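You operate a simulated robot arm through the tools that you are given. There is no shell and no other tool. Be economical: measure what you need, move in short steps, check, and stop when the job is done.

The job below is to be done with a simulated robot arm. You get a single attempt, and the scene is never put back.

Task
Clear the sink, plug it and fill it to about the 5 L line.
Fine: its blue jug and sponge onto the drainer; plug it before it fills; tap off after; the rest stays. Set down upright: blue jug.
Where things are to end (x, y in the base frame): blue jug within 60 mm of [460, -180]; blue sponge within 60 mm of [610, -180].

It is judged by the outcome, as a careful person would: the job done as asked, and still so three seconds after it is handed in. It fails if anything else is knocked over, pushed out of place, dropped, spilled or broken.

Robot
A 6-joint arm with a two-finger parallel gripper, fixed in place. Base frame: the origin is at the foot of the arm, x ahead of it, y to its left, z up; the work surface is at about z = 880. Lengths are in mm, angles in rad, forces in N, time in s.
With the tool pointing down near the work surface it reaches from about 260 to 660 mm from the base axis. Its first joint turns from -1.152 to 1.152 rad. Payload 2.9 kg.
The TCP is the grasp point between the finger pads, 30 mm short of the fingertips. In the tool frame z runs along the fingers and y along their closing line. The gripper opens to 110 mm. The fingers are 20 mm wide and 10 mm thick; the gripper's body (48 by 112 mm) begins 55 mm behind the TCP.
Orientation is told as [roll, pitch, yaw] about the base's x, y, z axes, in that order, counted from this pose: with the fingers straight down and closing along the base's y, the tool's x points along the base's -x, its y along +y and its z along -z.

Tools
- The arm moves only by the tool jog_arm. Its argument "commands" is a list of rows, each a list of 3 entries, a list of its own where there are three numbers: the turn, a rotation vector about the base's x, y, z in rad, then the shift along the base's x, y, z in mm, then the gripper command, from -1 (fully open) to 1 (shut), values between in proportion. In form: [[[wx, wy, wz], [dx, dy, dz], claw], ...]. A call has 1 to 20 rows; each row is the pose to reach, as a shift and turn from the pose commanded when the call began. Rows are played at 5 a second. More than 50 mm and 0.15 rad between two rows, or a gripper value outside its range, and nothing of the call is played. A pose out of reach is approached as far as the arm can. The call stops where the force on the tool passes 40 N (or 10 N more than at its start, if that is more) or the arm is blocked; 0.2 s more then pass. The fingers move at their own pace (about 108 mm/s each) and stop on an object; they squeeze with about 22 N. The grip force told is the motor's: it shows also when the fingers shut on nothing. Time passes only in rows, and 0.2 s behind the last, so rows that repeat a pose let the fingers close. The reply holds the time, the measured pose of the TCP, the force on the tool along the base axes, the opening and the grip force, in the units named above and with some noise, with the torque about the TCP (base axes, N m) and any sound that the robot's microphone picked up, and new pictures: "views" is both (left out), scene, wrist or none.
- Cameras (640 x 400 px; columns grow to the right, rows downward): "scene" is fixed at [94.3, 450.4, 1386.5]; the picture's right is [-0.54, -0.84, 0.00], its down [-0.46, 0.30, -0.83] and it looks along [0.70, -0.45, -0.55] (base axes); focal length 214 px, centre (320, 200). "wrist" rides on the gripper at [73, 17, -103] in the tool frame; the picture's right is [-0.23, 0.97, 0.00], its down [-0.76, -0.18, -0.62] and it looks along [-0.61, -0.14, 0.78] (tool axes); focal length 222 px, centre (320, 200). There is no depth. A picture from a camera that has moved, and an enlarged one, comes with that camera's place and axes in the base frame and with its lens.
- inspect(camera, box): a new picture of the part [left, top, right, bottom] of that camera's present view, enlarged. The clock stands still meanwhile.
- job_done(): hands the job in; it is judged then, once.

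Go step by step. Nothing tells you positions but the pictures and the camera data: compare them with the known pose of the tool, close in by small moves and look again before you grip or let go. The budget is 120 turns and 200 pictures, counting those below and the enlarged ones. Unless the task says otherwise, let go and move clear before handing in, and close with one line.

The tools are called after "Request:" as name(argument=value, ...) on one line, values as JSON. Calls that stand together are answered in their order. jog_arm: Moves the arm, as the interface text tells. Its arguments: {"type":"object","properties":{"commands":{"type":"array","items":{"type":"array"}},"views":{"type":"string","enum":["both","scene","wrist","none"]}},"required":["commands"]} The other tools are called the same way: inspect (camera, box) takes an enlarged picture of a part of a camera's view; job_done () hands the job in.

At the start:

```text
time_s: 0.0
tool_pos: [367.5, 19.2, 1324.4]
tcp_rot: [0.0, -0.003, 0.0]
ft_force: [0.5, 0.7, 0.3]
torque: [-0.01, -0.01, 0.0]
grip_width: 109.9
grasp_force: 0.0
```

scene: 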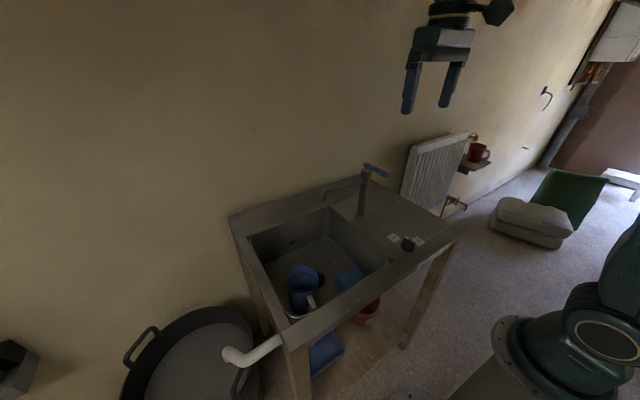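
wrist: 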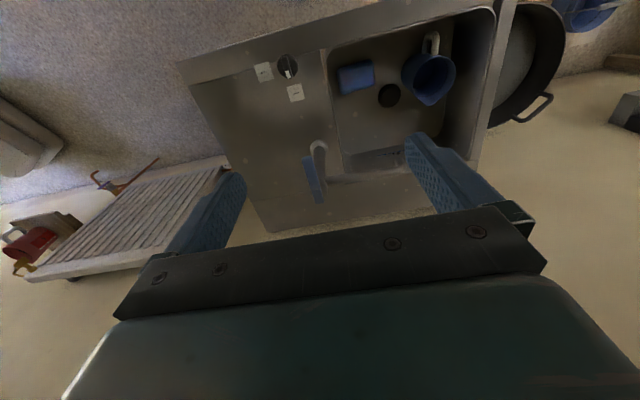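

I see the sink with the blue jug, sponge and drain in the basin, and a dark plug-like thing on the drainer next to two labels. I'll enlarge both views to measure first.

Request:
inspect(camera="wrist", box=[180, 0, 520, 212])

Request:
inspect(camera="scene", box=[220, 150, 480, 350])

```text
1.88 times, centred on (350, 106) of wrist
camera zoom: at [295.4, 37.3, 1427.8], right [0.23, 0.97, 0.0], down [0.76, -0.18, 0.62], along [0.61, -0.14, -0.78], focal length 418 px, centre (264, 377)
```

zoom: 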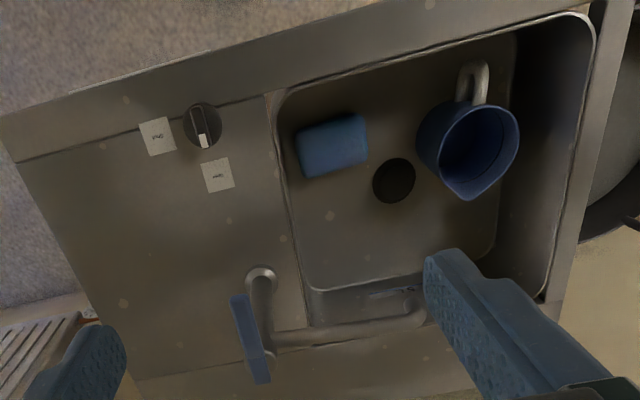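

```text
2.00 times, centred on (350, 250) of scene
camera zoom: at [94.3, 450.4, 1386.5], right [-0.54, -0.84, 0.0], down [-0.46, 0.3, -0.83], along [0.7, -0.45, -0.55], focal length 429 px, centre (260, 100)
```

zoom: 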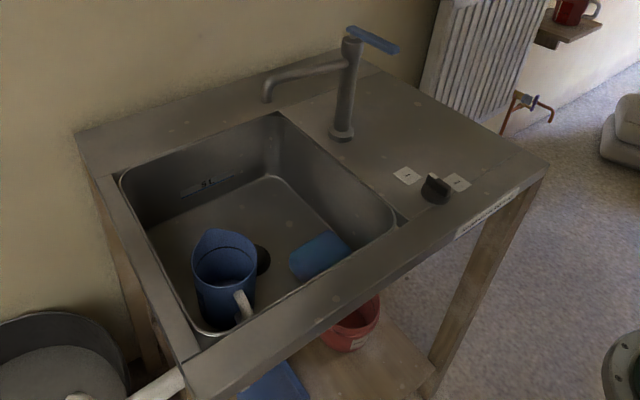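

The dark thing on the drainer looks like a rotary knob with two labels. I'll read the labels and look closely at the tap lever and the drain.

Request:
inspect(camera="wrist", box=[240, 45, 320, 110])

Request:
inspect(camera="scene", box=[370, 220, 440, 265])

Request:
inspect(camera="scene", box=[290, 150, 410, 225])

Request:
inspect(camera="scene", box=[260, 225, 400, 320])

```text
6.15 times, centred on (280, 78) of wrist
camera zoom: at [295.4, 37.3, 1427.8], right [0.23, 0.97, 0.0], down [0.76, -0.18, 0.62], along [0.61, -0.14, -0.78], focal length 1367 px, centre (566, 954)
```

zoom: 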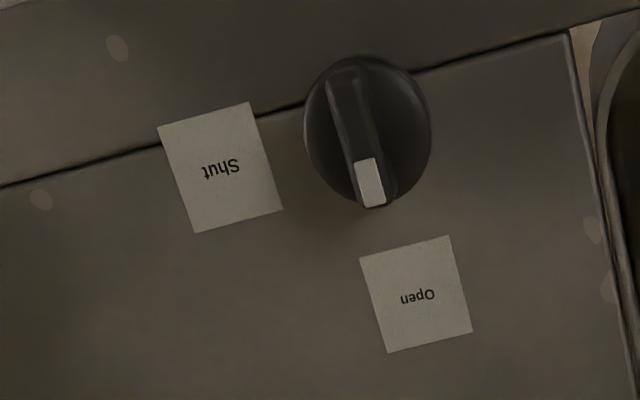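

```text
8.89 times, centred on (405, 242) of scene
camera zoom: at [94.3, 450.4, 1386.5], right [-0.54, -0.84, 0.0], down [-0.46, 0.3, -0.83], along [0.7, -0.45, -0.55], focal length 1906 px, centre (-436, -178)
```

zoom: 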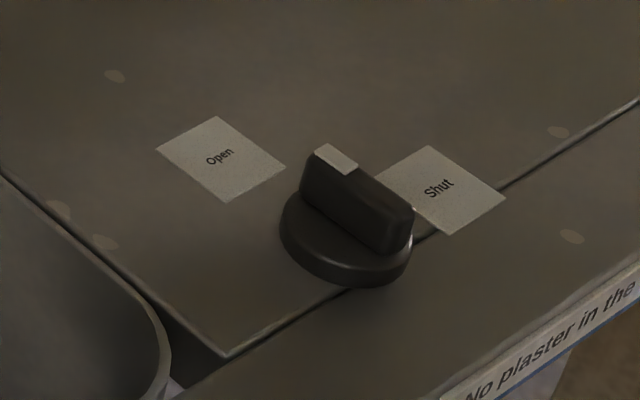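

```text
5.33 times, centred on (350, 188) of scene
camera zoom: at [94.3, 450.4, 1386.5], right [-0.54, -0.84, 0.0], down [-0.46, 0.3, -0.83], along [0.7, -0.45, -0.55], focal length 1144 px, centre (160, 267)
```

zoom: 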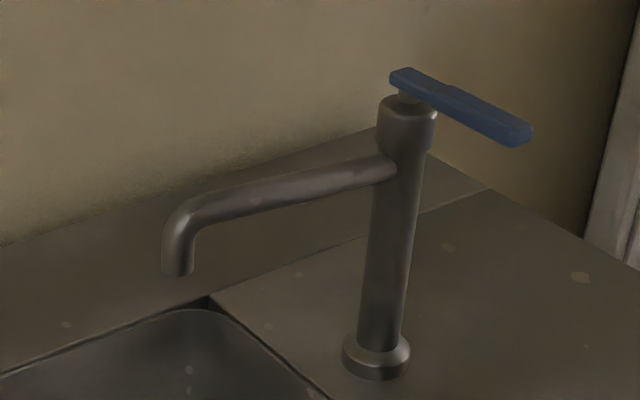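

```text
4.21 times, centred on (330, 272) of scene
camera zoom: at [94.3, 450.4, 1386.5], right [-0.54, -0.84, 0.0], down [-0.46, 0.3, -0.83], along [0.7, -0.45, -0.55], focal length 903 px, centre (278, -105)
```

zoom: 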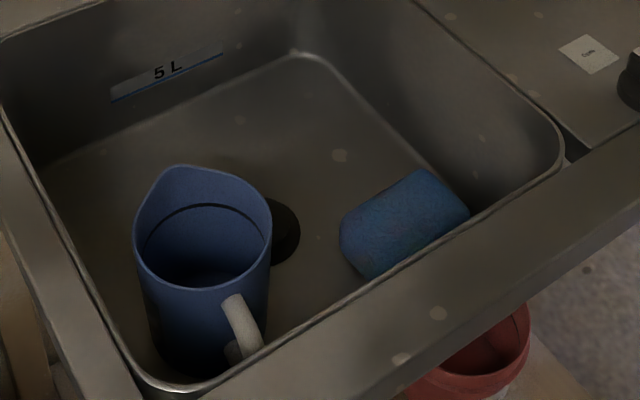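

The knob is the plug control: it points at Open now and must turn clockwise to Shut. First I'll lower over the basin to measure the jug and sponge more exactly.

Request:
jog_arm(commands=[[[0, 0, 0], [11, 32, -35], -1], [[0, 0, 0], [22, 64, -70], -1], [[0, 0, 0], [33, 96, -105], -1], [[0, 0, 0], [44, 128, -140], -1], [[0, 0, 0], [52, 160, -174], -1], [[0, 0, 0], [52, 160, -174], -1]], views="wrist")

Request:
inspect(camera="wrist", box=[200, 0, 520, 200])

```text
time_s: 1.4
tool_pos: [419.5, 180.6, 1152.3]
tcp_rot: [0.002, -0.005, 0.0]
ft_force: [0.1, -1.4, 0.9]
torque: [0.02, 0.03, 0.0]
grip_width: 110.0
grasp_force: 0.0
camera wrist: at [347.3, 198.2, 1254.0], right [0.23, 0.97, 0.0], down [0.76, -0.18, 0.63], along [0.61, -0.14, -0.78], focal length 222 px, centre (320, 200)
```

wrist: 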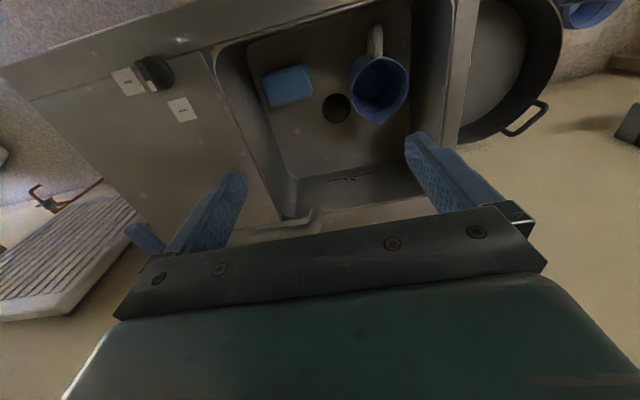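

```text
2.00 times, centred on (360, 100) of wrist
camera zoom: at [347.3, 198.2, 1254.0], right [0.23, 0.97, 0.0], down [0.76, -0.18, 0.63], along [0.61, -0.14, -0.78], focal length 444 px, centre (240, 400)
```

zoom: 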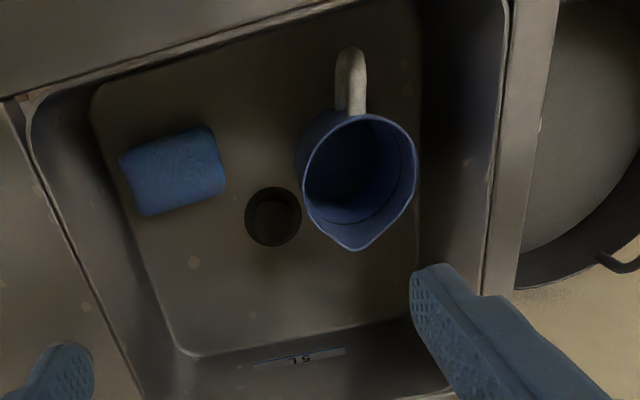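

Rays from both cameras put the jug rim at about (454, 281, 833), roughly 97 mm wide with its handle toward −x. The sponge is near (433, 109) and the floor at about z = 715. I'll go above the jug and refine.

Request:
jog_arm(commands=[[[0, 0, 0], [8, 25, -40], -1], [[0, 0, 0], [16, 50, -80], -1], [[0, 0, 0], [24, 75, -120], -1], [[0, 0, 0], [32, 100, -160], -1], [[0, 0, 0], [34, 100, -205], -1], [[0, 0, 0], [34, 100, -222], -1], [[0, 0, 0], [34, 100, -222], -1]], views="both")

Request:
inspect(camera="wrist", box=[200, 0, 520, 200])

Request:
inspect(camera="scene", box=[240, 200, 400, 300])

```text
time_s: 3.0
tool_pos: [453.3, 280.0, 929.0]
tcp_rot: [0.0, -0.005, 0.001]
ft_force: [-0.3, -0.6, -0.5]
torque: [0.0, 0.02, -0.02]
grip_width: 109.9
grasp_force: 0.0
camera wrist: at [381.5, 297.3, 1032.2], right [0.23, 0.97, 0.0], down [0.76, -0.18, 0.63], along [0.61, -0.14, -0.78], focal length 222 px, centre (320, 200)
```

scene: 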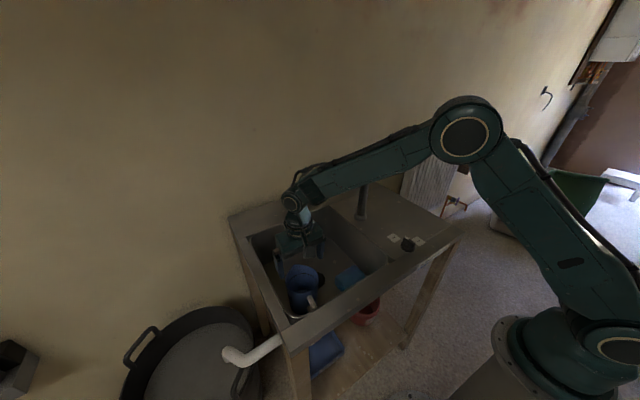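
wrist: 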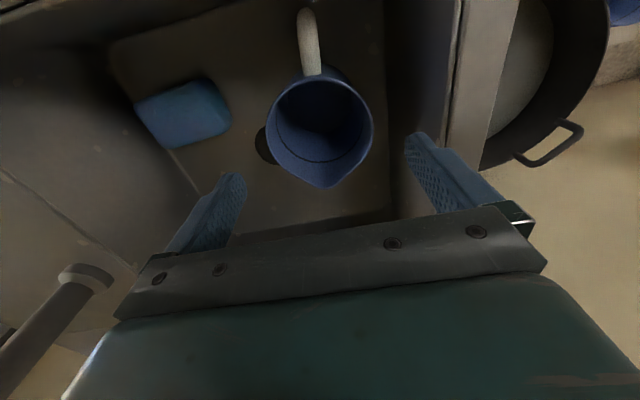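

```text
2.00 times, centred on (360, 100) of wrist
camera zoom: at [381.5, 297.3, 1032.2], right [0.23, 0.97, 0.0], down [0.76, -0.18, 0.63], along [0.61, -0.14, -0.78], focal length 444 px, centre (240, 400)
```

zoom: 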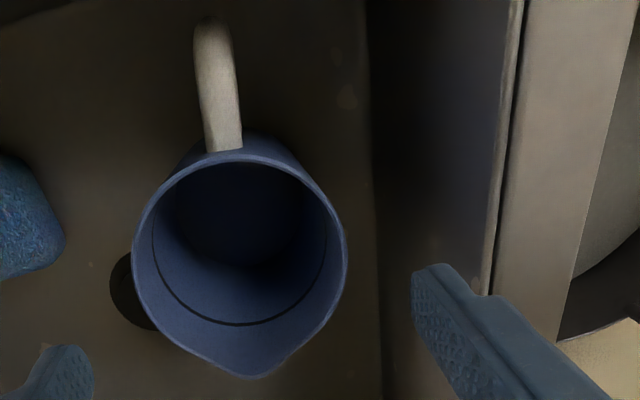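

```text
4.00 times, centred on (320, 250) of scene
camera zoom: at [94.3, 450.4, 1386.5], right [-0.54, -0.84, 0.0], down [-0.46, 0.3, -0.83], along [0.7, -0.45, -0.55], focal length 858 px, centre (320, 0)
```

zoom: 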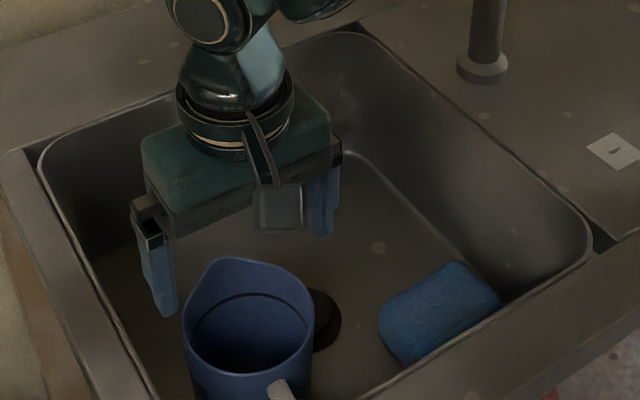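

The jug looks empty, with its centre near (457, 280). I'll lower until the fingertips are just above the rim and check the clearances on both sides.

Request:
jog_arm(commands=[[[0, 0, 0], [4, 0, -30], -1], [[0, 0, 0], [4, 0, -55], -1], [[0, 0, 0], [4, 0, -55], -1]], views="wrist")

Request:
inspect(camera="scene", box=[256, 220, 352, 320])

```text
time_s: 3.8
tool_pos: [456.7, 279.5, 874.3]
tcp_rot: [0.0, -0.001, 0.0]
ft_force: [-1.6, 0.2, -1.0]
torque: [-0.04, 0.0, -0.04]
grip_width: 110.1
grasp_force: 0.0
camera wrist: at [385.0, 297.1, 977.5], right [0.23, 0.97, 0.0], down [0.76, -0.18, 0.62], along [0.61, -0.14, -0.78], focal length 222 px, centre (320, 200)
```

wrist: 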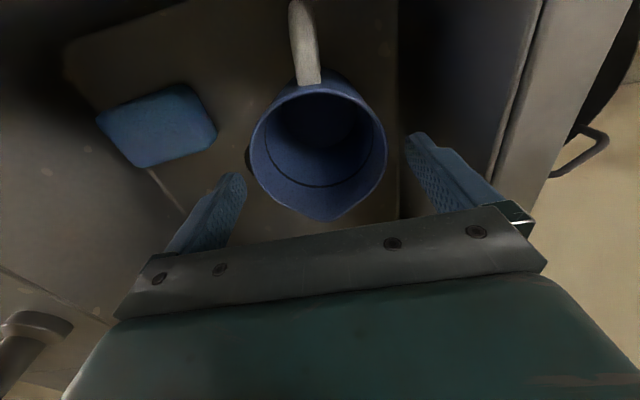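

```text
4.00 times, centred on (304, 270) of scene
camera zoom: at [94.3, 450.4, 1386.5], right [-0.54, -0.84, 0.0], down [-0.46, 0.3, -0.83], along [0.7, -0.45, -0.55], focal length 858 px, centre (384, -80)
```

zoom: 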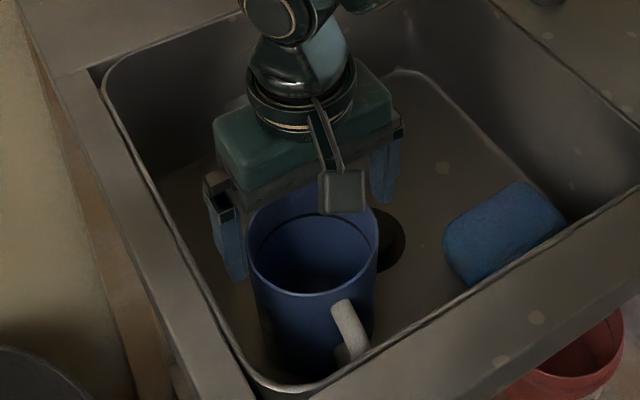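

Both fingers clear the rim, and the jug centre agrees at y ≈ 280. I'll descend around it, gripping well below the rim.

Request:
jog_arm(commands=[[[0, 0, 0], [0, 0, -15], -1], [[0, 0, 0], [0, 0, -30], -1], [[0, 0, 0], [0, 0, -45], -1], [[0, 0, 0], [0, 0, -60], -1], [[0, 0, 0], [0, 0, -70], -1], [[0, 0, 0], [0, 0, -70], -1]], views="both")

```text
time_s: 5.2
tool_pos: [458.1, 280.5, 804.1]
tcp_rot: [0.0, -0.003, -0.001]
ft_force: [-0.4, 0.0, 0.7]
torque: [0.01, -0.02, -0.02]
grip_width: 109.9
grasp_force: 0.1
camera wrist: at [385.6, 297.1, 906.8], right [0.23, 0.97, 0.0], down [0.76, -0.18, 0.63], along [0.61, -0.14, -0.78], focal length 222 px, centre (320, 200)
```

scene: 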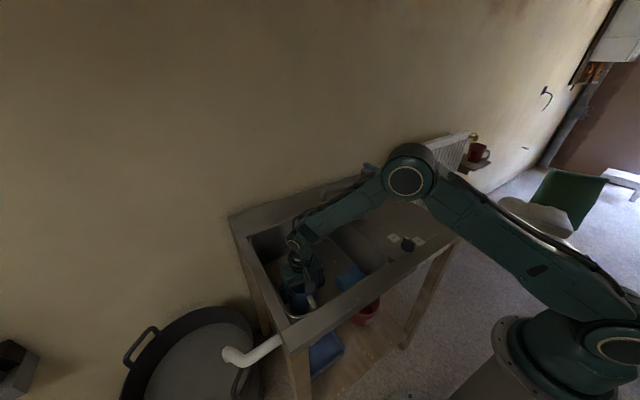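
wrist: 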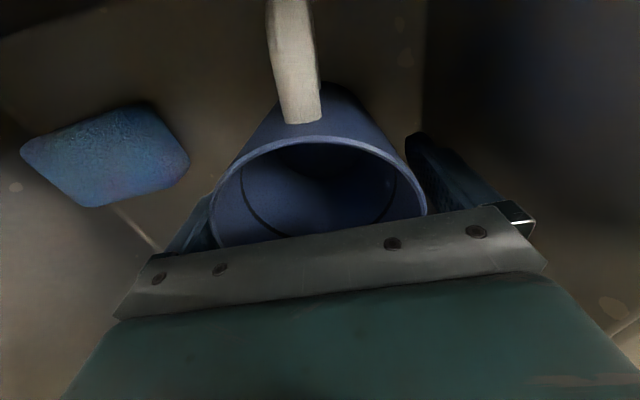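

The fingers straddle the jug without contact. I'll close on it.

Request:
jog_arm(commands=[[[0, 0, 0], [0, 0, 0], 0.2], [[0, 0, 0], [0, 0, 0], 1], [[0, 0, 0], [0, 0, 0], 1], [[0, 0, 0], [0, 0, 0], 1]], views="wrist")

```text
time_s: 6.2
tool_pos: [458.4, 280.0, 803.7]
tcp_rot: [0.0, 0.0, 0.0]
ft_force: [0.4, 0.5, -0.9]
torque: [0.02, -0.04, 0.02]
grip_width: 94.2
grasp_force: 21.6
camera wrist: at [385.6, 297.1, 906.9], right [0.23, 0.97, 0.0], down [0.76, -0.18, 0.62], along [0.61, -0.14, -0.78], focal length 222 px, centre (320, 200)
```

wrist: 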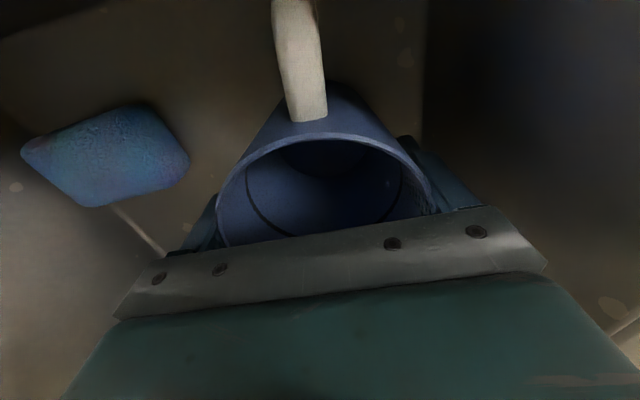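

Gripped at 94 mm. I'll lift straight up and check that it holds.

Request:
jog_arm(commands=[[[0, 0, 0], [0, 0, 15], 1], [[0, 0, 0], [0, 0, 40], 1], [[0, 0, 0], [0, 0, 80], 1], [[0, 0, 0], [0, 0, 120], 1], [[0, 0, 0], [0, 0, 165], 1], [[0, 0, 0], [0, 0, 210], 1], [[0, 0, 0], [0, 0, 230], 1], [[0, 0, 0], [0, 0, 230], 1]], views="both")

```text
time_s: 8.0
tool_pos: [455.7, 279.1, 1035.2]
tcp_rot: [0.0, -0.001, -0.001]
ft_force: [0.0, -0.9, -1.4]
torque: [0.03, -0.03, -0.02]
grip_width: 94.2
grasp_force: 21.6
camera wrist: at [384.9, 297.1, 1137.5], right [0.23, 0.97, 0.0], down [0.76, -0.18, 0.62], along [0.61, -0.14, -0.78], focal length 222 px, centre (320, 200)
```

scene: 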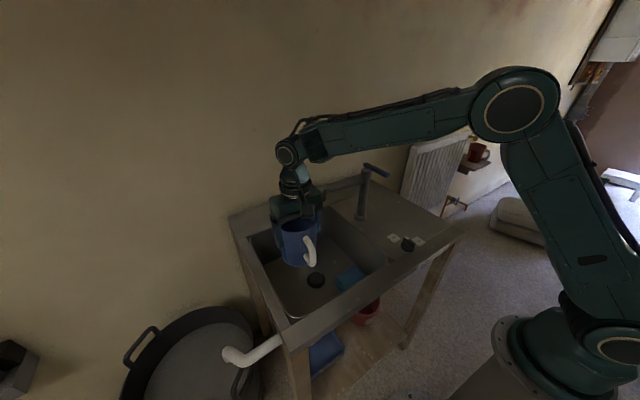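
wrist: 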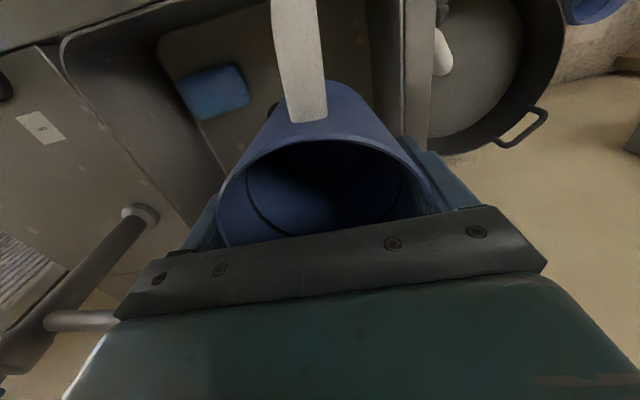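

The jug is held level. I'll carry it around in front of the tap lever, over to the drainer side.

Request:
jog_arm(commands=[[[0, 0, 0], [-40, 0, 0], 1], [[0, 0, 0], [-80, 0, 0], 1], [[0, 0, 0], [-105, -30, 0], 1], [[0, 0, 0], [-105, -75, 0], 1], [[0, 0, 0], [-105, -120, 0], 1], [[0, 0, 0], [-105, -165, 0], 1], [[0, 0, 0], [-105, -210, 0], 1], [[0, 0, 0], [-105, -255, 0], 1], [[0, 0, 0], [-105, -300, 0], 1], [[0, 0, 0], [-105, -345, 0], 1], [[0, 0, 0], [-105, -390, 0], 1], [[0, 0, 0], [-105, -435, 0], 1], [[0, 0, 0], [-95, -460, 0], 1], [[0, 0, 0], [-60, -465, 0], 1], [[0, 0, 0], [-20, -465, 0], 1], [[0, 0, 0], [2, -465, 0], 1], [[0, 0, 0], [2, -465, 0], 1]], views="both")

```text
time_s: 11.6
tool_pos: [459.4, -185.7, 1033.3]
tcp_rot: [-0.001, -0.001, 0.0]
ft_force: [-0.3, -1.1, -1.1]
torque: [-0.01, -0.01, 0.01]
grip_width: 93.8
grasp_force: 22.5
camera wrist: at [388.1, -168.1, 1136.8], right [0.23, 0.97, 0.0], down [0.76, -0.18, 0.62], along [0.61, -0.14, -0.78], focal length 222 px, centre (320, 200)
```

scene: 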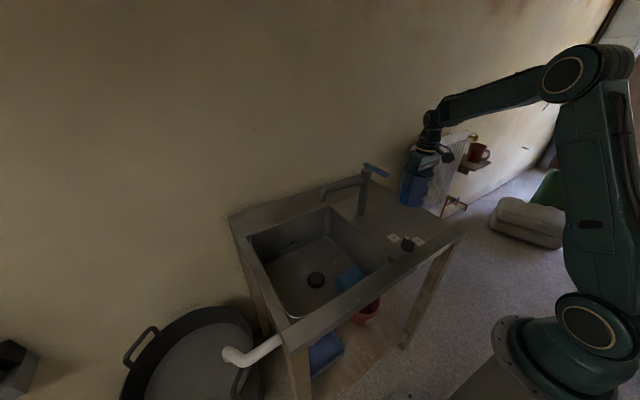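
wrist: 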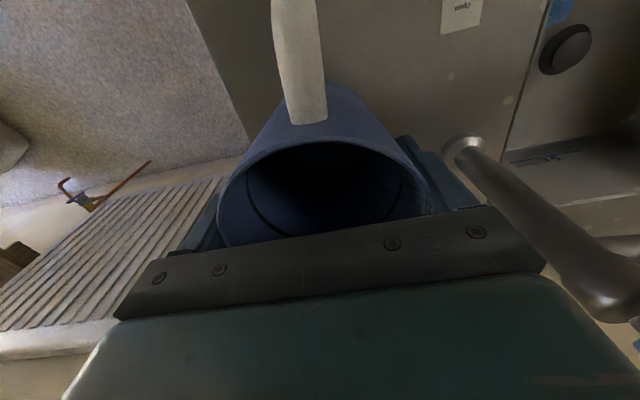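

The jug is over the drainer at about (459, −186). I'll lower it to near the surface, then feel for contact.

Request:
jog_arm(commands=[[[0, 0, 0], [0, 4, -25], 1], [[0, 0, 0], [0, 4, -48], 1], [[0, 0, 0], [0, 4, -53], 1], [[0, 0, 0], [0, 4, -53], 1]], views="scene")

Request:
inspect(camera="scene", box=[350, 130, 478, 240])

```text
time_s: 12.6
tool_pos: [458.8, -182.7, 980.1]
tcp_rot: [0.001, -0.001, 0.0]
ft_force: [0.8, -0.2, -0.6]
torque: [0.02, 0.03, 0.0]
grip_width: 93.8
grasp_force: 22.0
```

scene: 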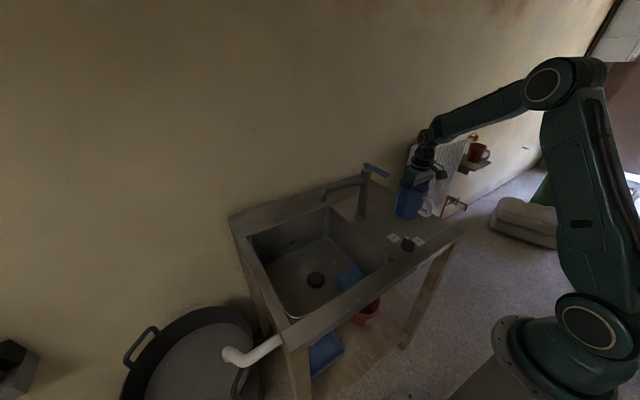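

```text
3.64 times, centred on (414, 185) of scene
camera zoom: at [94.4, 450.4, 1386.5], right [-0.54, -0.84, 0.0], down [-0.46, 0.3, -0.83], along [0.7, -0.45, -0.55], focal length 780 px, centre (-22, 254)
```

zoom: 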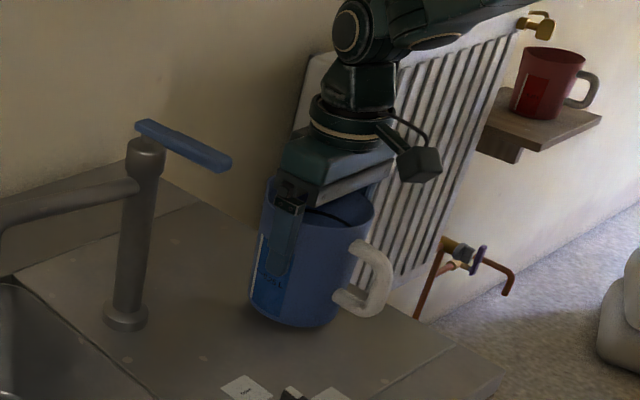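

Request:
jog_arm(commands=[[[0, 0, 0], [0, 2, -4], 1], [[0, 0, 0], [0, 2, -6], 1], [[0, 0, 0], [0, 2, -8], 1], [[0, 0, 0], [0, 2, -8], 1]], views="none")

Request:
inspect(camera="scene", box=[370, 160, 450, 240])

```text
time_s: 13.6
tool_pos: [460.0, -179.4, 973.6]
tcp_rot: [-0.002, -0.002, -0.001]
ft_force: [0.7, 0.2, -1.3]
torque: [0.01, -0.03, 0.0]
grip_width: 93.9
grasp_force: 22.1
```

```text
5.00 times, centred on (410, 200) of scene
camera zoom: at [94.4, 450.4, 1386.5], right [-0.54, -0.84, 0.0], down [-0.46, 0.3, -0.83], along [0.7, -0.45, -0.55], focal length 1072 px, centre (-130, 200)
```

zoom: 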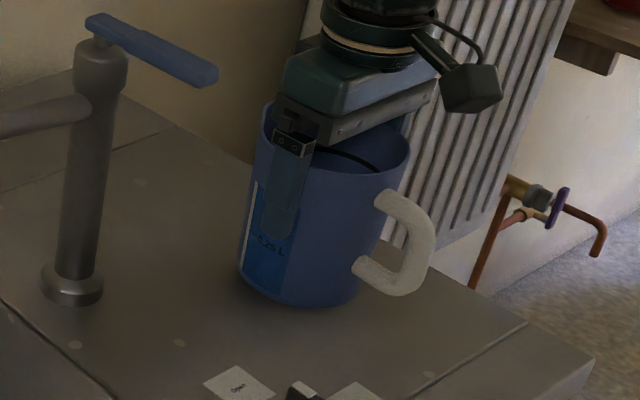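

No contact yet, but very close. I'll continue in 2 mm steps.

Request:
jog_arm(commands=[[[0, 0, 0], [0, 0, -2], 1], [[0, 0, 0], [0, 0, -4], 1], [[0, 0, 0], [0, 0, -4], 1]], views="none")

```text
time_s: 14.4
tool_pos: [458.9, -178.8, 969.6]
tcp_rot: [0.001, -0.004, 0.001]
ft_force: [0.4, 0.3, 1.0]
torque: [0.04, 0.03, -0.03]
grip_width: 93.6
grasp_force: 21.6
```

Request:
jog_arm(commands=[[[0, 0, 0], [0, 0, -2], 1], [[0, 0, 0], [0, 0, -2], 1]], views="none")

```text
time_s: 15.0
tool_pos: [459.6, -179.4, 968.8]
tcp_rot: [-0.002, -0.008, 0.0]
ft_force: [-3.8, 0.5, 17.5]
torque: [0.06, -0.15, 0.0]
grip_width: 93.7
grasp_force: 21.7
```

Contact at 17 N: the jug stands on the drainer. I'll ease off 1 mm, open and rise straight up.

Request:
jog_arm(commands=[[[0, 0, 0], [0, 0, 1], 1], [[0, 0, 0], [0, 0, 1], -1], [[0, 0, 0], [0, 0, 1], -1], [[0, 0, 0], [0, 0, 1], -1], [[0, 0, 0], [0, 0, 20], -1], [[0, 0, 0], [0, 0, 60], -1], [[0, 0, 0], [0, 0, 105], -1], [[0, 0, 0], [0, 0, 150], -1], [[0, 0, 0], [0, 0, 150], -1]], views="both")

Request:
inspect(camera="scene", box=[350, 130, 478, 240])

```text
time_s: 17.0
tool_pos: [459.8, -178.7, 1117.9]
tcp_rot: [0.0, -0.002, 0.001]
ft_force: [0.0, 0.2, -1.0]
torque: [0.01, 0.0, -0.01]
grip_width: 109.9
grasp_force: 0.0
camera wrist: at [387.6, -161.4, 1221.5], right [0.23, 0.97, 0.0], down [0.76, -0.18, 0.62], along [0.61, -0.14, -0.78], focal length 222 px, centre (320, 200)
```

scene: 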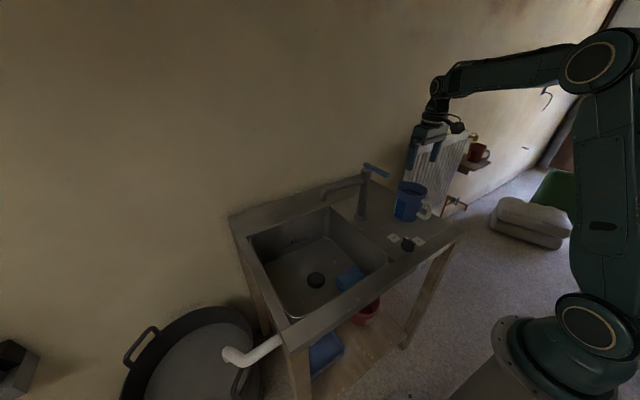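
wrist: 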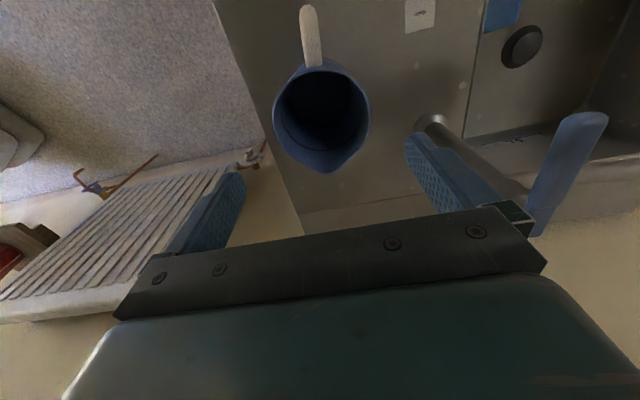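

```text
3.64 times, centred on (414, 185) of scene
camera zoom: at [94.3, 450.4, 1386.5], right [-0.54, -0.84, 0.0], down [-0.46, 0.3, -0.83], along [0.7, -0.45, -0.55], focal length 780 px, centre (-22, 254)
```

zoom: 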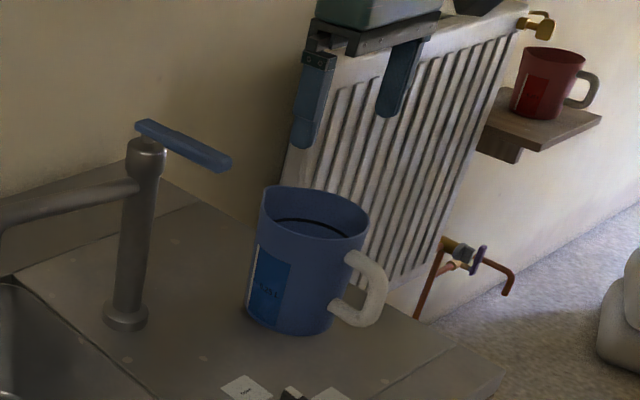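

The jug stands upright on target. Next is the sponge: I'll move round in front of the tap to above it, turning the tool −90° so the fingers close along x with the camera toward +y.

Request:
jog_arm(commands=[[[0, 0, 0], [-45, 0, 0], -1], [[0, 0, 0], [-90, 5, 0], -1], [[0, 0, -0.14], [-100, 35, 0], -1], [[0, 0, -0.28], [-100, 65, 0], -1], [[0, 0, -0.42], [-100, 95, 0], -1], [[0, 0, -0.56], [-100, 125, 0], -1], [[0, 0, -0.7], [-100, 155, 0], -1], [[0, 0, -0.84], [-100, 185, 0], -1], [[0, 0, -0.98], [-100, 215, 0], -1], [[0, 0, -1.12], [-95, 245, 0], -1], [[0, 0, -1.26], [-70, 270, 0], -1], [[0, 0, -1.4], [-45, 288, 0], -1], [[0, 0, -1.5], [-28, 288, -30], -1], [[0, 0, -1.571], [-28, 288, -70], -1], [[0, 0, -1.571], [-28, 288, -110], -1], [[0, 0, -1.571], [-28, 288, -140], -1], [[0, 0, -1.571], [-28, 288, -140], -1]], views="both")

Request:
inspect(camera="scene", box=[260, 210, 400, 310])

```text
time_s: 20.6
tool_pos: [432.6, 108.3, 978.5]
tcp_rot: [0.0, -0.002, -1.571]
ft_force: [-0.3, 0.4, -0.8]
torque: [0.0, -0.01, 0.02]
grip_width: 110.1
grasp_force: 0.0
camera wrist: at [449.3, 182.0, 1081.1], right [0.97, -0.23, 0.0], down [-0.18, -0.76, 0.62], along [-0.14, -0.61, -0.78], focal length 222 px, centre (320, 200)
```

scene: 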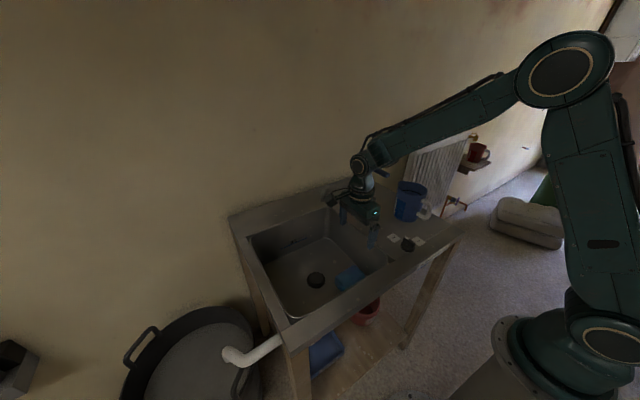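
wrist: 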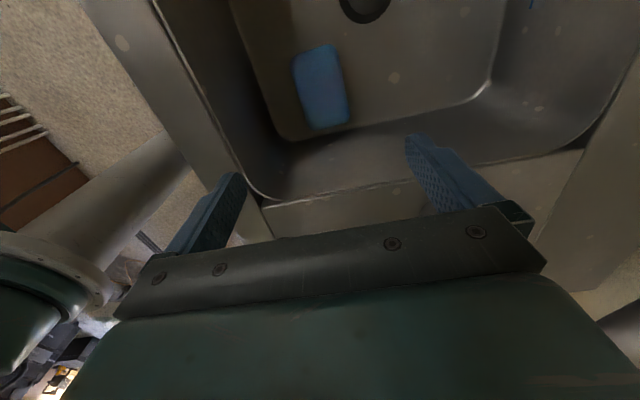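

```text
4.00 times, centred on (330, 260) of scene
camera zoom: at [94.3, 450.4, 1386.5], right [-0.54, -0.84, 0.0], down [-0.46, 0.3, -0.83], along [0.7, -0.45, -0.55], focal length 858 px, centre (280, -40)
```

zoom: 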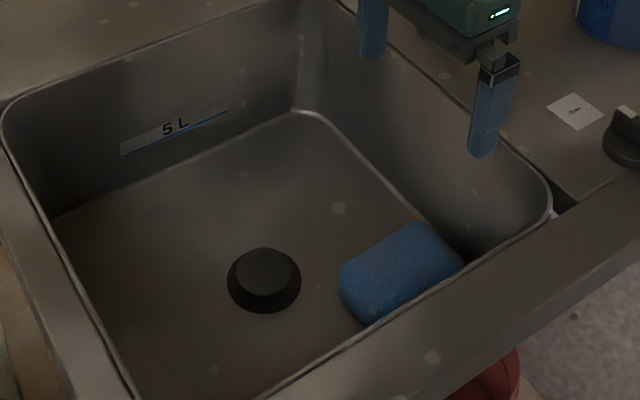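

The plug disc stands raised in the drain and the sponge is centred at about (436, 111), 57 mm wide along x. I'll descend over it.

Request:
jog_arm(commands=[[[0, 0, 0], [3, 1, -45], -1], [[0, 0, 0], [3, 1, -90], -1], [[0, 0, 0], [3, 1, -135], -1], [[0, 0, 0], [3, 1, -175], -1], [[0, 0, 0], [3, 1, -200], -1], [[0, 0, 0], [3, 1, -200], -1]], views="wrist")

Request:
inspect(camera="scene", box=[280, 220, 408, 300])

```text
time_s: 22.0
tool_pos: [435.0, 110.7, 776.7]
tcp_rot: [0.001, -0.002, -1.57]
ft_force: [0.1, 0.8, 0.2]
torque: [-0.02, -0.02, 0.02]
grip_width: 110.0
grasp_force: 0.1
camera wrist: at [452.2, 183.1, 879.3], right [0.97, -0.23, 0.0], down [-0.18, -0.76, 0.62], along [-0.14, -0.61, -0.78], focal length 222 px, centre (320, 200)
```

wrist: 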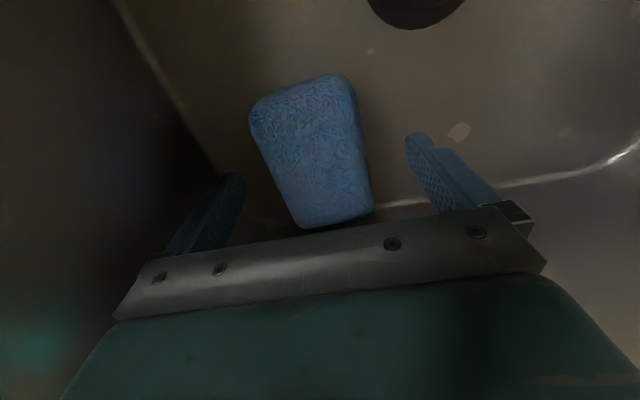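

```text
5.00 times, centred on (344, 260) of scene
camera zoom: at [94.3, 450.4, 1386.5], right [-0.54, -0.84, 0.0], down [-0.46, 0.3, -0.83], along [0.7, -0.45, -0.55], focal length 1072 px, centre (200, -100)
```

zoom: 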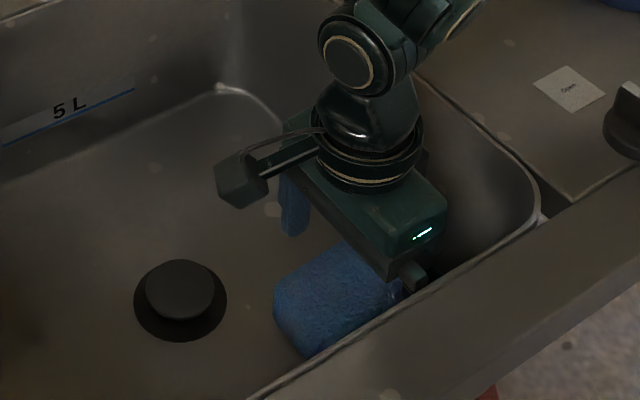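

The sponge sits between the fingers. I'll lower the last bit and close.

Request:
jog_arm(commands=[[[0, 0, 0], [0, 0, -12], -1], [[0, 0, 0], [0, 0, -22], -1], [[0, 0, 0], [0, 0, -22], 0.3], [[0, 0, 0], [0, 0, -22], 1], [[0, 0, 0], [0, 0, -22], 1], [[0, 0, 0], [0, 0, -22], 1], [[0, 0, 0], [0, 0, -22], 1]], views="wrist")

```text
time_s: 23.6
tool_pos: [433.6, 110.1, 755.2]
tcp_rot: [-0.002, -0.004, -1.572]
ft_force: [-0.3, 0.0, 0.0]
torque: [-0.04, -0.02, 0.02]
grip_width: 64.5
grasp_force: 21.2
camera wrist: at [452.0, 183.0, 857.5], right [0.97, -0.23, 0.0], down [-0.18, -0.76, 0.62], along [-0.14, -0.61, -0.78], focal length 222 px, centre (320, 200)
```

wrist: 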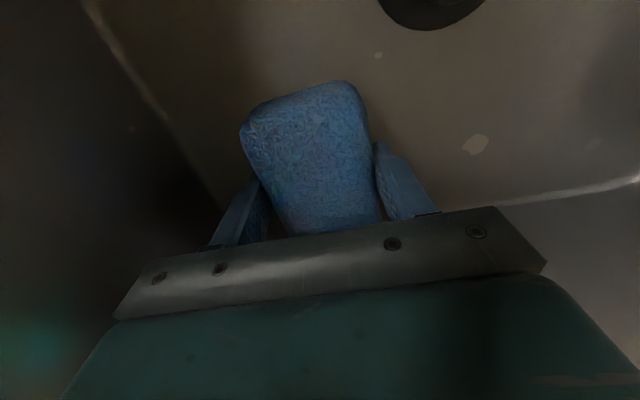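

Gripped at 64 mm. I'll lift the sponge out and hold it high to check the grip.

Request:
jog_arm(commands=[[[0, 0, 0], [0, 0, 20], 1], [[0, 0, 0], [0, 0, 65], 1], [[0, 0, 0], [0, 0, 112], 1], [[0, 0, 0], [0, 0, 160], 1], [[0, 0, 0], [0, 0, 208], 1], [[0, 0, 0], [0, 0, 256], 1], [[0, 0, 0], [-20, 0, 300], 1], [[0, 0, 0], [-50, 0, 335], 1], [[0, 0, 0], [-75, 0, 360], 1], [[0, 0, 0], [-75, 0, 360], 1]], views="both")

```text
time_s: 25.8
tool_pos: [358.6, 110.2, 1113.9]
tcp_rot: [-0.001, -0.003, -1.57]
ft_force: [-0.5, 0.6, -0.2]
torque: [0.01, 0.01, -0.01]
grip_width: 64.8
grasp_force: 22.4
camera wrist: at [376.9, 183.7, 1217.2], right [0.97, -0.23, 0.0], down [-0.18, -0.76, 0.63], along [-0.14, -0.61, -0.78], focal length 222 px, centre (320, 200)
```

scene: 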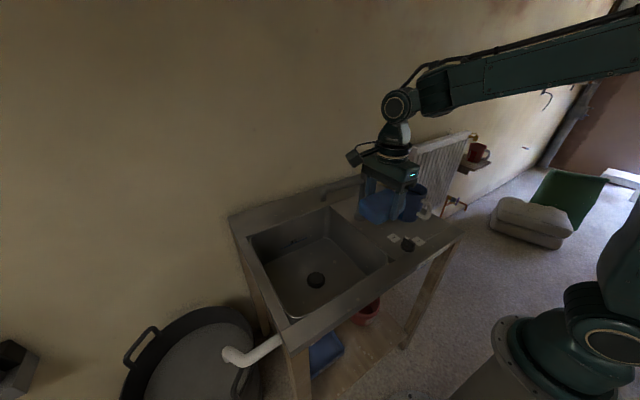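
wrist: 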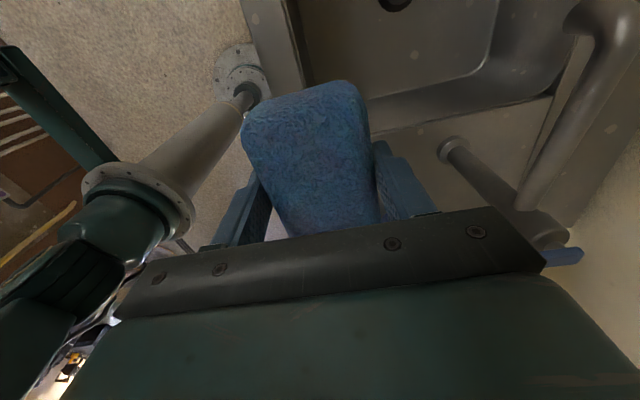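

The sponge is held. I'll carry it past the tap in front, then forward over the jug to the rear of the drainer.

Request:
jog_arm(commands=[[[0, 0, 0], [0, -45, 0], 1], [[0, 0, 0], [0, -90, 0], 1], [[0, 0, 0], [0, -135, 0], 1], [[0, 0, 0], [0, -180, 0], 1], [[0, 0, 0], [0, -225, 0], 1], [[0, 0, 0], [0, -265, 0], 1], [[0, 0, 0], [20, -295, 0], 1], [[0, 0, 0], [65, -295, 0], 1], [[0, 0, 0], [110, -295, 0], 1], [[0, 0, 0], [155, -295, 0], 1], [[0, 0, 0], [200, -295, 0], 1], [[0, 0, 0], [235, -295, 0], 1], [[0, 0, 0], [253, -292, 0], 1], [[0, 0, 0], [253, -292, 0], 1]], views="both")

```text
time_s: 28.8
tool_pos: [606.7, -180.9, 1111.9]
tcp_rot: [0.0, -0.001, -1.57]
ft_force: [0.0, 0.2, -0.7]
torque: [0.03, 0.0, 0.0]
grip_width: 64.5
grasp_force: 21.9
out of reach, approached as far as the arm can: row 13, 14
camera wrist: at [624.2, -107.6, 1214.9], right [0.97, -0.23, 0.0], down [-0.18, -0.76, 0.62], along [-0.14, -0.61, -0.78], focal length 222 px, centre (320, 200)
```

scene: 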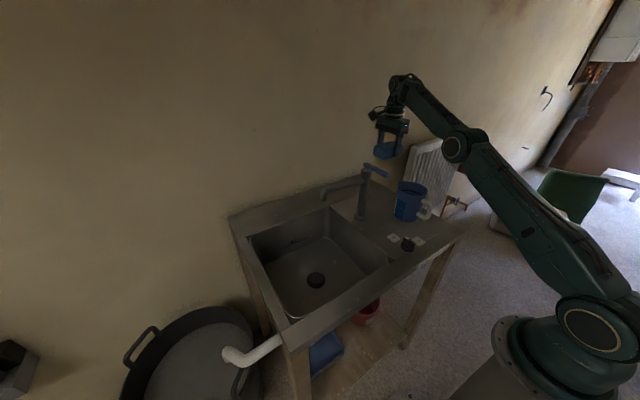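
wrist: 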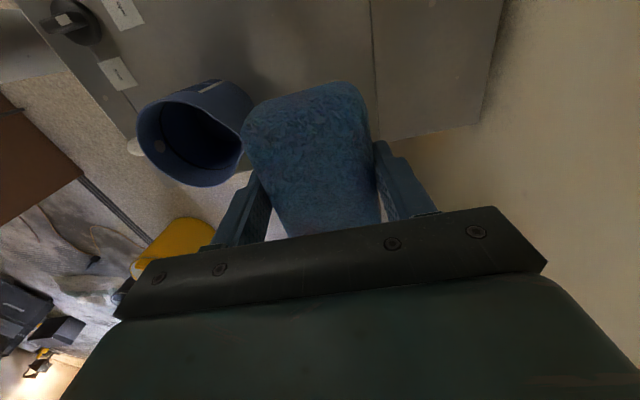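

The sponge is above (607, −181), at the edge of reach, which is well within tolerance. I'll lower it to just above the drainer.

Request:
jog_arm(commands=[[[0, 0, 0], [-2, 0, -40], 1], [[0, 0, 0], [-2, 0, -80], 1], [[0, 0, 0], [-2, 0, -120], 1], [[0, 0, 0], [-2, 0, -155], 1], [[0, 0, 0], [-2, 0, -175], 1], [[0, 0, 0], [-2, 0, -175], 1]], views="both")

Request:
inspect(camera="scene", box=[340, 120, 468, 220])

```text
time_s: 30.2
tool_pos: [607.0, -180.7, 935.5]
tcp_rot: [0.0, -0.003, -1.573]
ft_force: [0.0, 0.0, -0.3]
torque: [0.03, -0.02, -0.04]
grip_width: 64.7
grasp_force: 22.2
camera wrist: at [623.6, -107.7, 1039.2], right [0.97, -0.23, 0.0], down [-0.18, -0.76, 0.62], along [-0.14, -0.61, -0.78], focal length 222 px, centre (320, 200)
```

scene: 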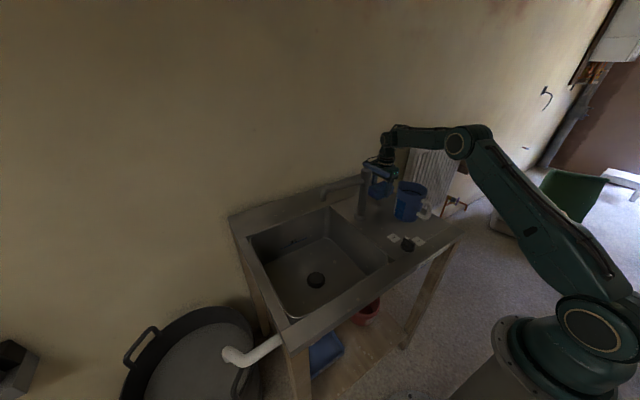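
wrist: 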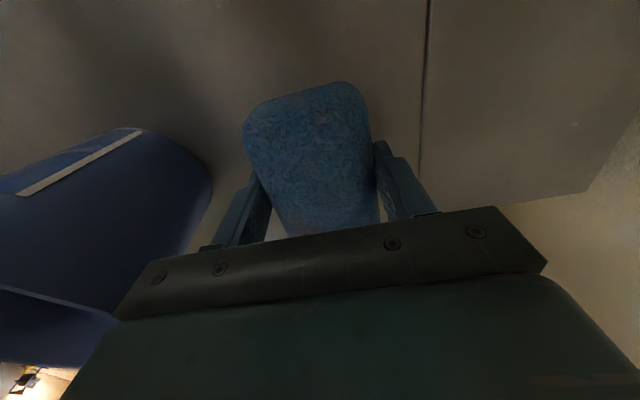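

```text
4.00 times, centred on (404, 170) of scene
camera zoom: at [94.4, 450.4, 1386.5], right [-0.54, -0.84, 0.0], down [-0.46, 0.3, -0.83], along [0.7, -0.45, -0.55], focal length 858 px, centre (-16, 320)
```

zoom: 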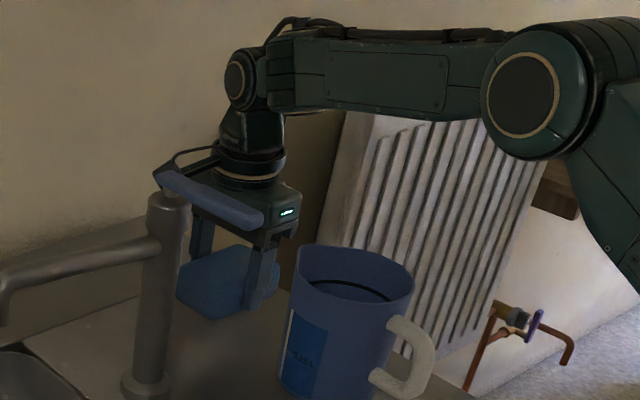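

Just above the surface and clear of the jug. I'll lower gently to contact.

Request:
jog_arm(commands=[[[0, 0, 0], [0, 0, -6], 1], [[0, 0, 0], [0, 0, -10], 1], [[0, 0, 0], [0, 0, -14], 1], [[0, 0, 0], [0, 0, -14], 1]], views="none")

```text
time_s: 31.2
tool_pos: [605.1, -180.6, 922.9]
tcp_rot: [-0.002, -0.001, -1.57]
ft_force: [-0.3, 0.5, -0.7]
torque: [-0.01, -0.02, 0.02]
grip_width: 64.4
grasp_force: 22.0
```

Request:
jog_arm(commands=[[[0, 0, 0], [0, 0, -2], 1], [[0, 0, 0], [0, 0, -4], 1], [[0, 0, 0], [0, 0, -4], 1]], views="none")

```text
time_s: 32.0
tool_pos: [604.8, -181.2, 920.6]
tcp_rot: [0.0, 0.0, -1.571]
ft_force: [0.0, 0.2, -0.5]
torque: [0.01, -0.02, 0.05]
grip_width: 64.5
grasp_force: 22.4
```

Request:
jog_arm(commands=[[[0, 0, 0], [2, 0, -2], 1], [[0, 0, 0], [2, 0, -4], 1], [[0, 0, 0], [2, 0, -4], 1]], views="none")

```text
time_s: 32.8
tool_pos: [608.3, -180.5, 918.5]
tcp_rot: [0.005, -0.004, -1.571]
ft_force: [-6.8, 0.5, 23.7]
torque: [0.08, 0.39, 0.1]
grip_width: 64.4
grasp_force: 22.1
```

Contact. I'll ease up 2 mm, open moderately, and rise.

Request:
jog_arm(commands=[[[0, 0, 0], [0, 0, 2], 1], [[0, 0, 0], [0, 0, 2], -0.6], [[0, 0, 0], [0, 0, 2], -0.6], [[0, 0, 0], [0, 0, 15], -0.6], [[0, 0, 0], [0, 0, 50], -0.6], [[0, 0, 0], [0, 0, 95], -0.6], [[0, 0, 0], [0, 0, 140], -0.6], [[0, 0, 0], [0, 0, 185], -0.6], [[0, 0, 0], [0, 0, 185], -0.6]], views="both")

```text
time_s: 34.8
tool_pos: [606.5, -181.3, 1102.2]
tcp_rot: [0.0, -0.002, -1.57]
ft_force: [-1.1, 0.1, -0.2]
torque: [-0.04, -0.03, 0.04]
grip_width: 88.3
grasp_force: 0.1
camera wrist: at [625.0, -107.6, 1204.5], right [0.97, -0.23, 0.0], down [-0.18, -0.76, 0.62], along [-0.14, -0.61, -0.78], focal length 222 px, centre (320, 200)
```

scene: 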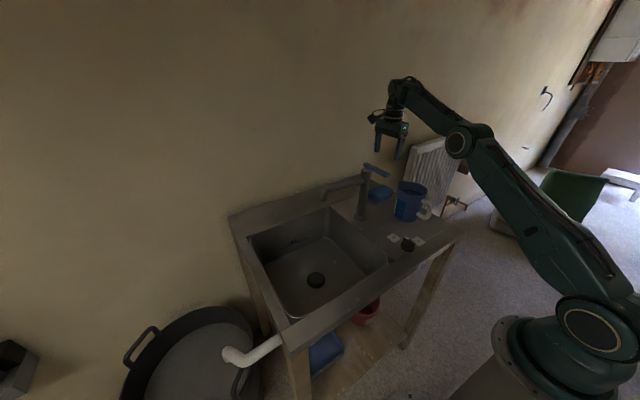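
wrist: 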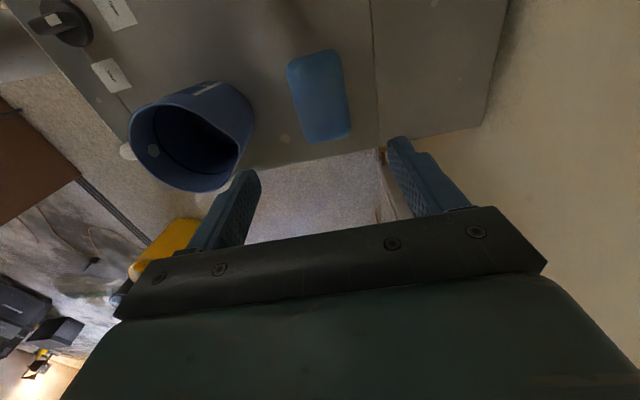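

The sponge is down on target. I'll back away to above the plug knob and return the tool to yaw 0, so the fingers straddle its ridge.

Request:
jog_arm(commands=[[[0, 0, 0], [-40, 0, 0], -0.6], [[0, 0, 0.14], [-80, 0, 0], -0.6], [[0, 0, 0.28], [-115, 0, 0], -0.6], [[0, 0, 0.42], [-150, 0, 0], -0.6], [[0, 0, 0.56], [-185, 0, 0], -0.6], [[0, 0, 0.7], [-220, 0, 0], -0.6], [[0, 0, 0.84], [-250, 10, 0], -0.6], [[0, 0, 0.98], [-257, 45, 0], -0.6], [[0, 0, 1.12], [-257, 80, 0], -0.6], [[0, 0, 1.26], [-257, 115, 0], -0.4], [[0, 0, 1.4], [-257, 138, -20], -0.2], [[0, 0, 1.5], [-257, 138, -60], -0.2], [[0, 0, 1.571], [-257, 138, -100], -0.2], [[0, 0, 1.571], [-257, 138, -110], -0.2], [[0, 0, 1.571], [-257, 138, -110], -0.2]], views="both")

Request:
inspect(camera="wrist", box=[200, 20, 456, 180])

Request:
inspect(camera="scene", box=[360, 180, 460, 260])

```text
time_s: 38.0
tool_pos: [349.5, -40.4, 990.8]
tcp_rot: [0.001, -0.002, 0.0]
ft_force: [-0.6, -0.7, 0.7]
torque: [0.02, 0.0, -0.02]
grip_width: 65.9
grasp_force: 0.1
camera wrist: at [277.8, -25.0, 1093.4], right [0.23, 0.97, 0.0], down [0.76, -0.18, 0.63], along [0.61, -0.14, -0.78], focal length 222 px, centre (320, 200)
```

scene: 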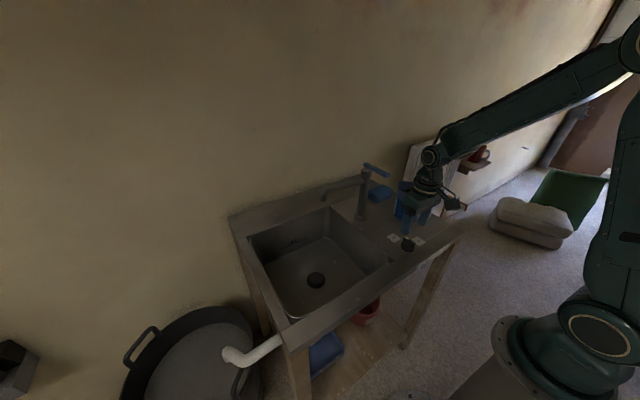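
wrist: 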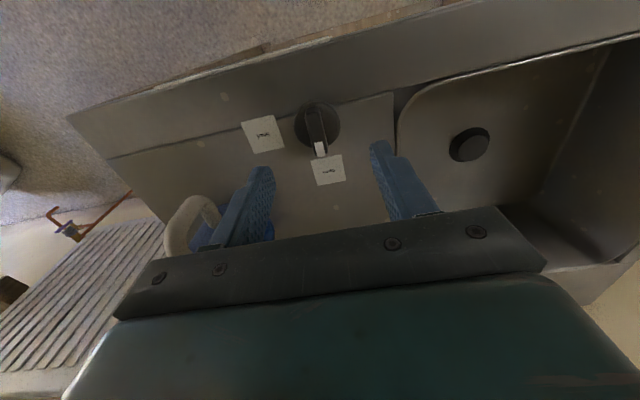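

```text
2.50 times, centred on (328, 100) of wrist
camera zoom: at [277.8, -25.0, 1093.4], right [0.23, 0.97, 0.0], down [0.76, -0.18, 0.63], along [0.61, -0.14, -0.78], focal length 555 px, centre (300, 450)
```

zoom: 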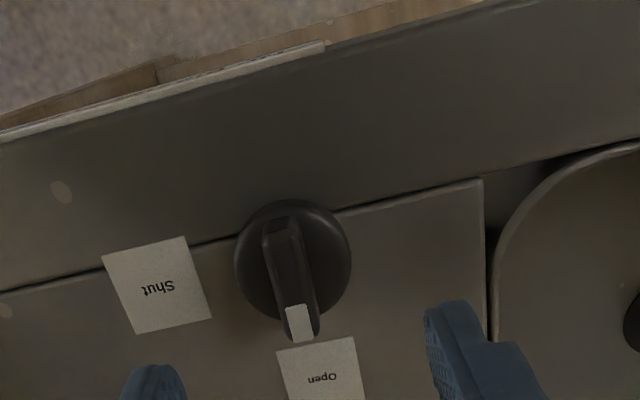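

```text
5.00 times, centred on (410, 220) of scene
camera zoom: at [94.3, 450.4, 1386.5], right [-0.54, -0.84, 0.0], down [-0.46, 0.3, -0.83], along [0.7, -0.45, -0.55], focal length 1072 px, centre (-130, 100)
```

zoom: 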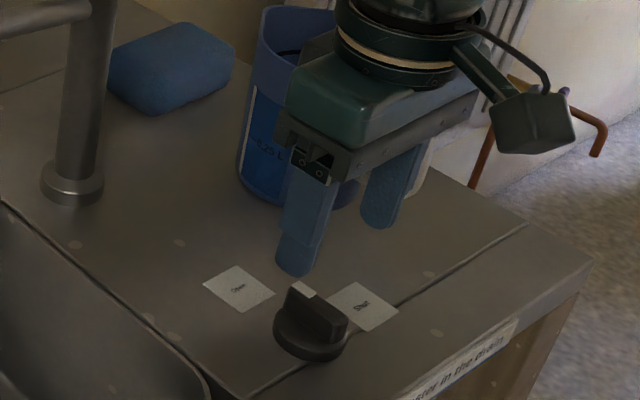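

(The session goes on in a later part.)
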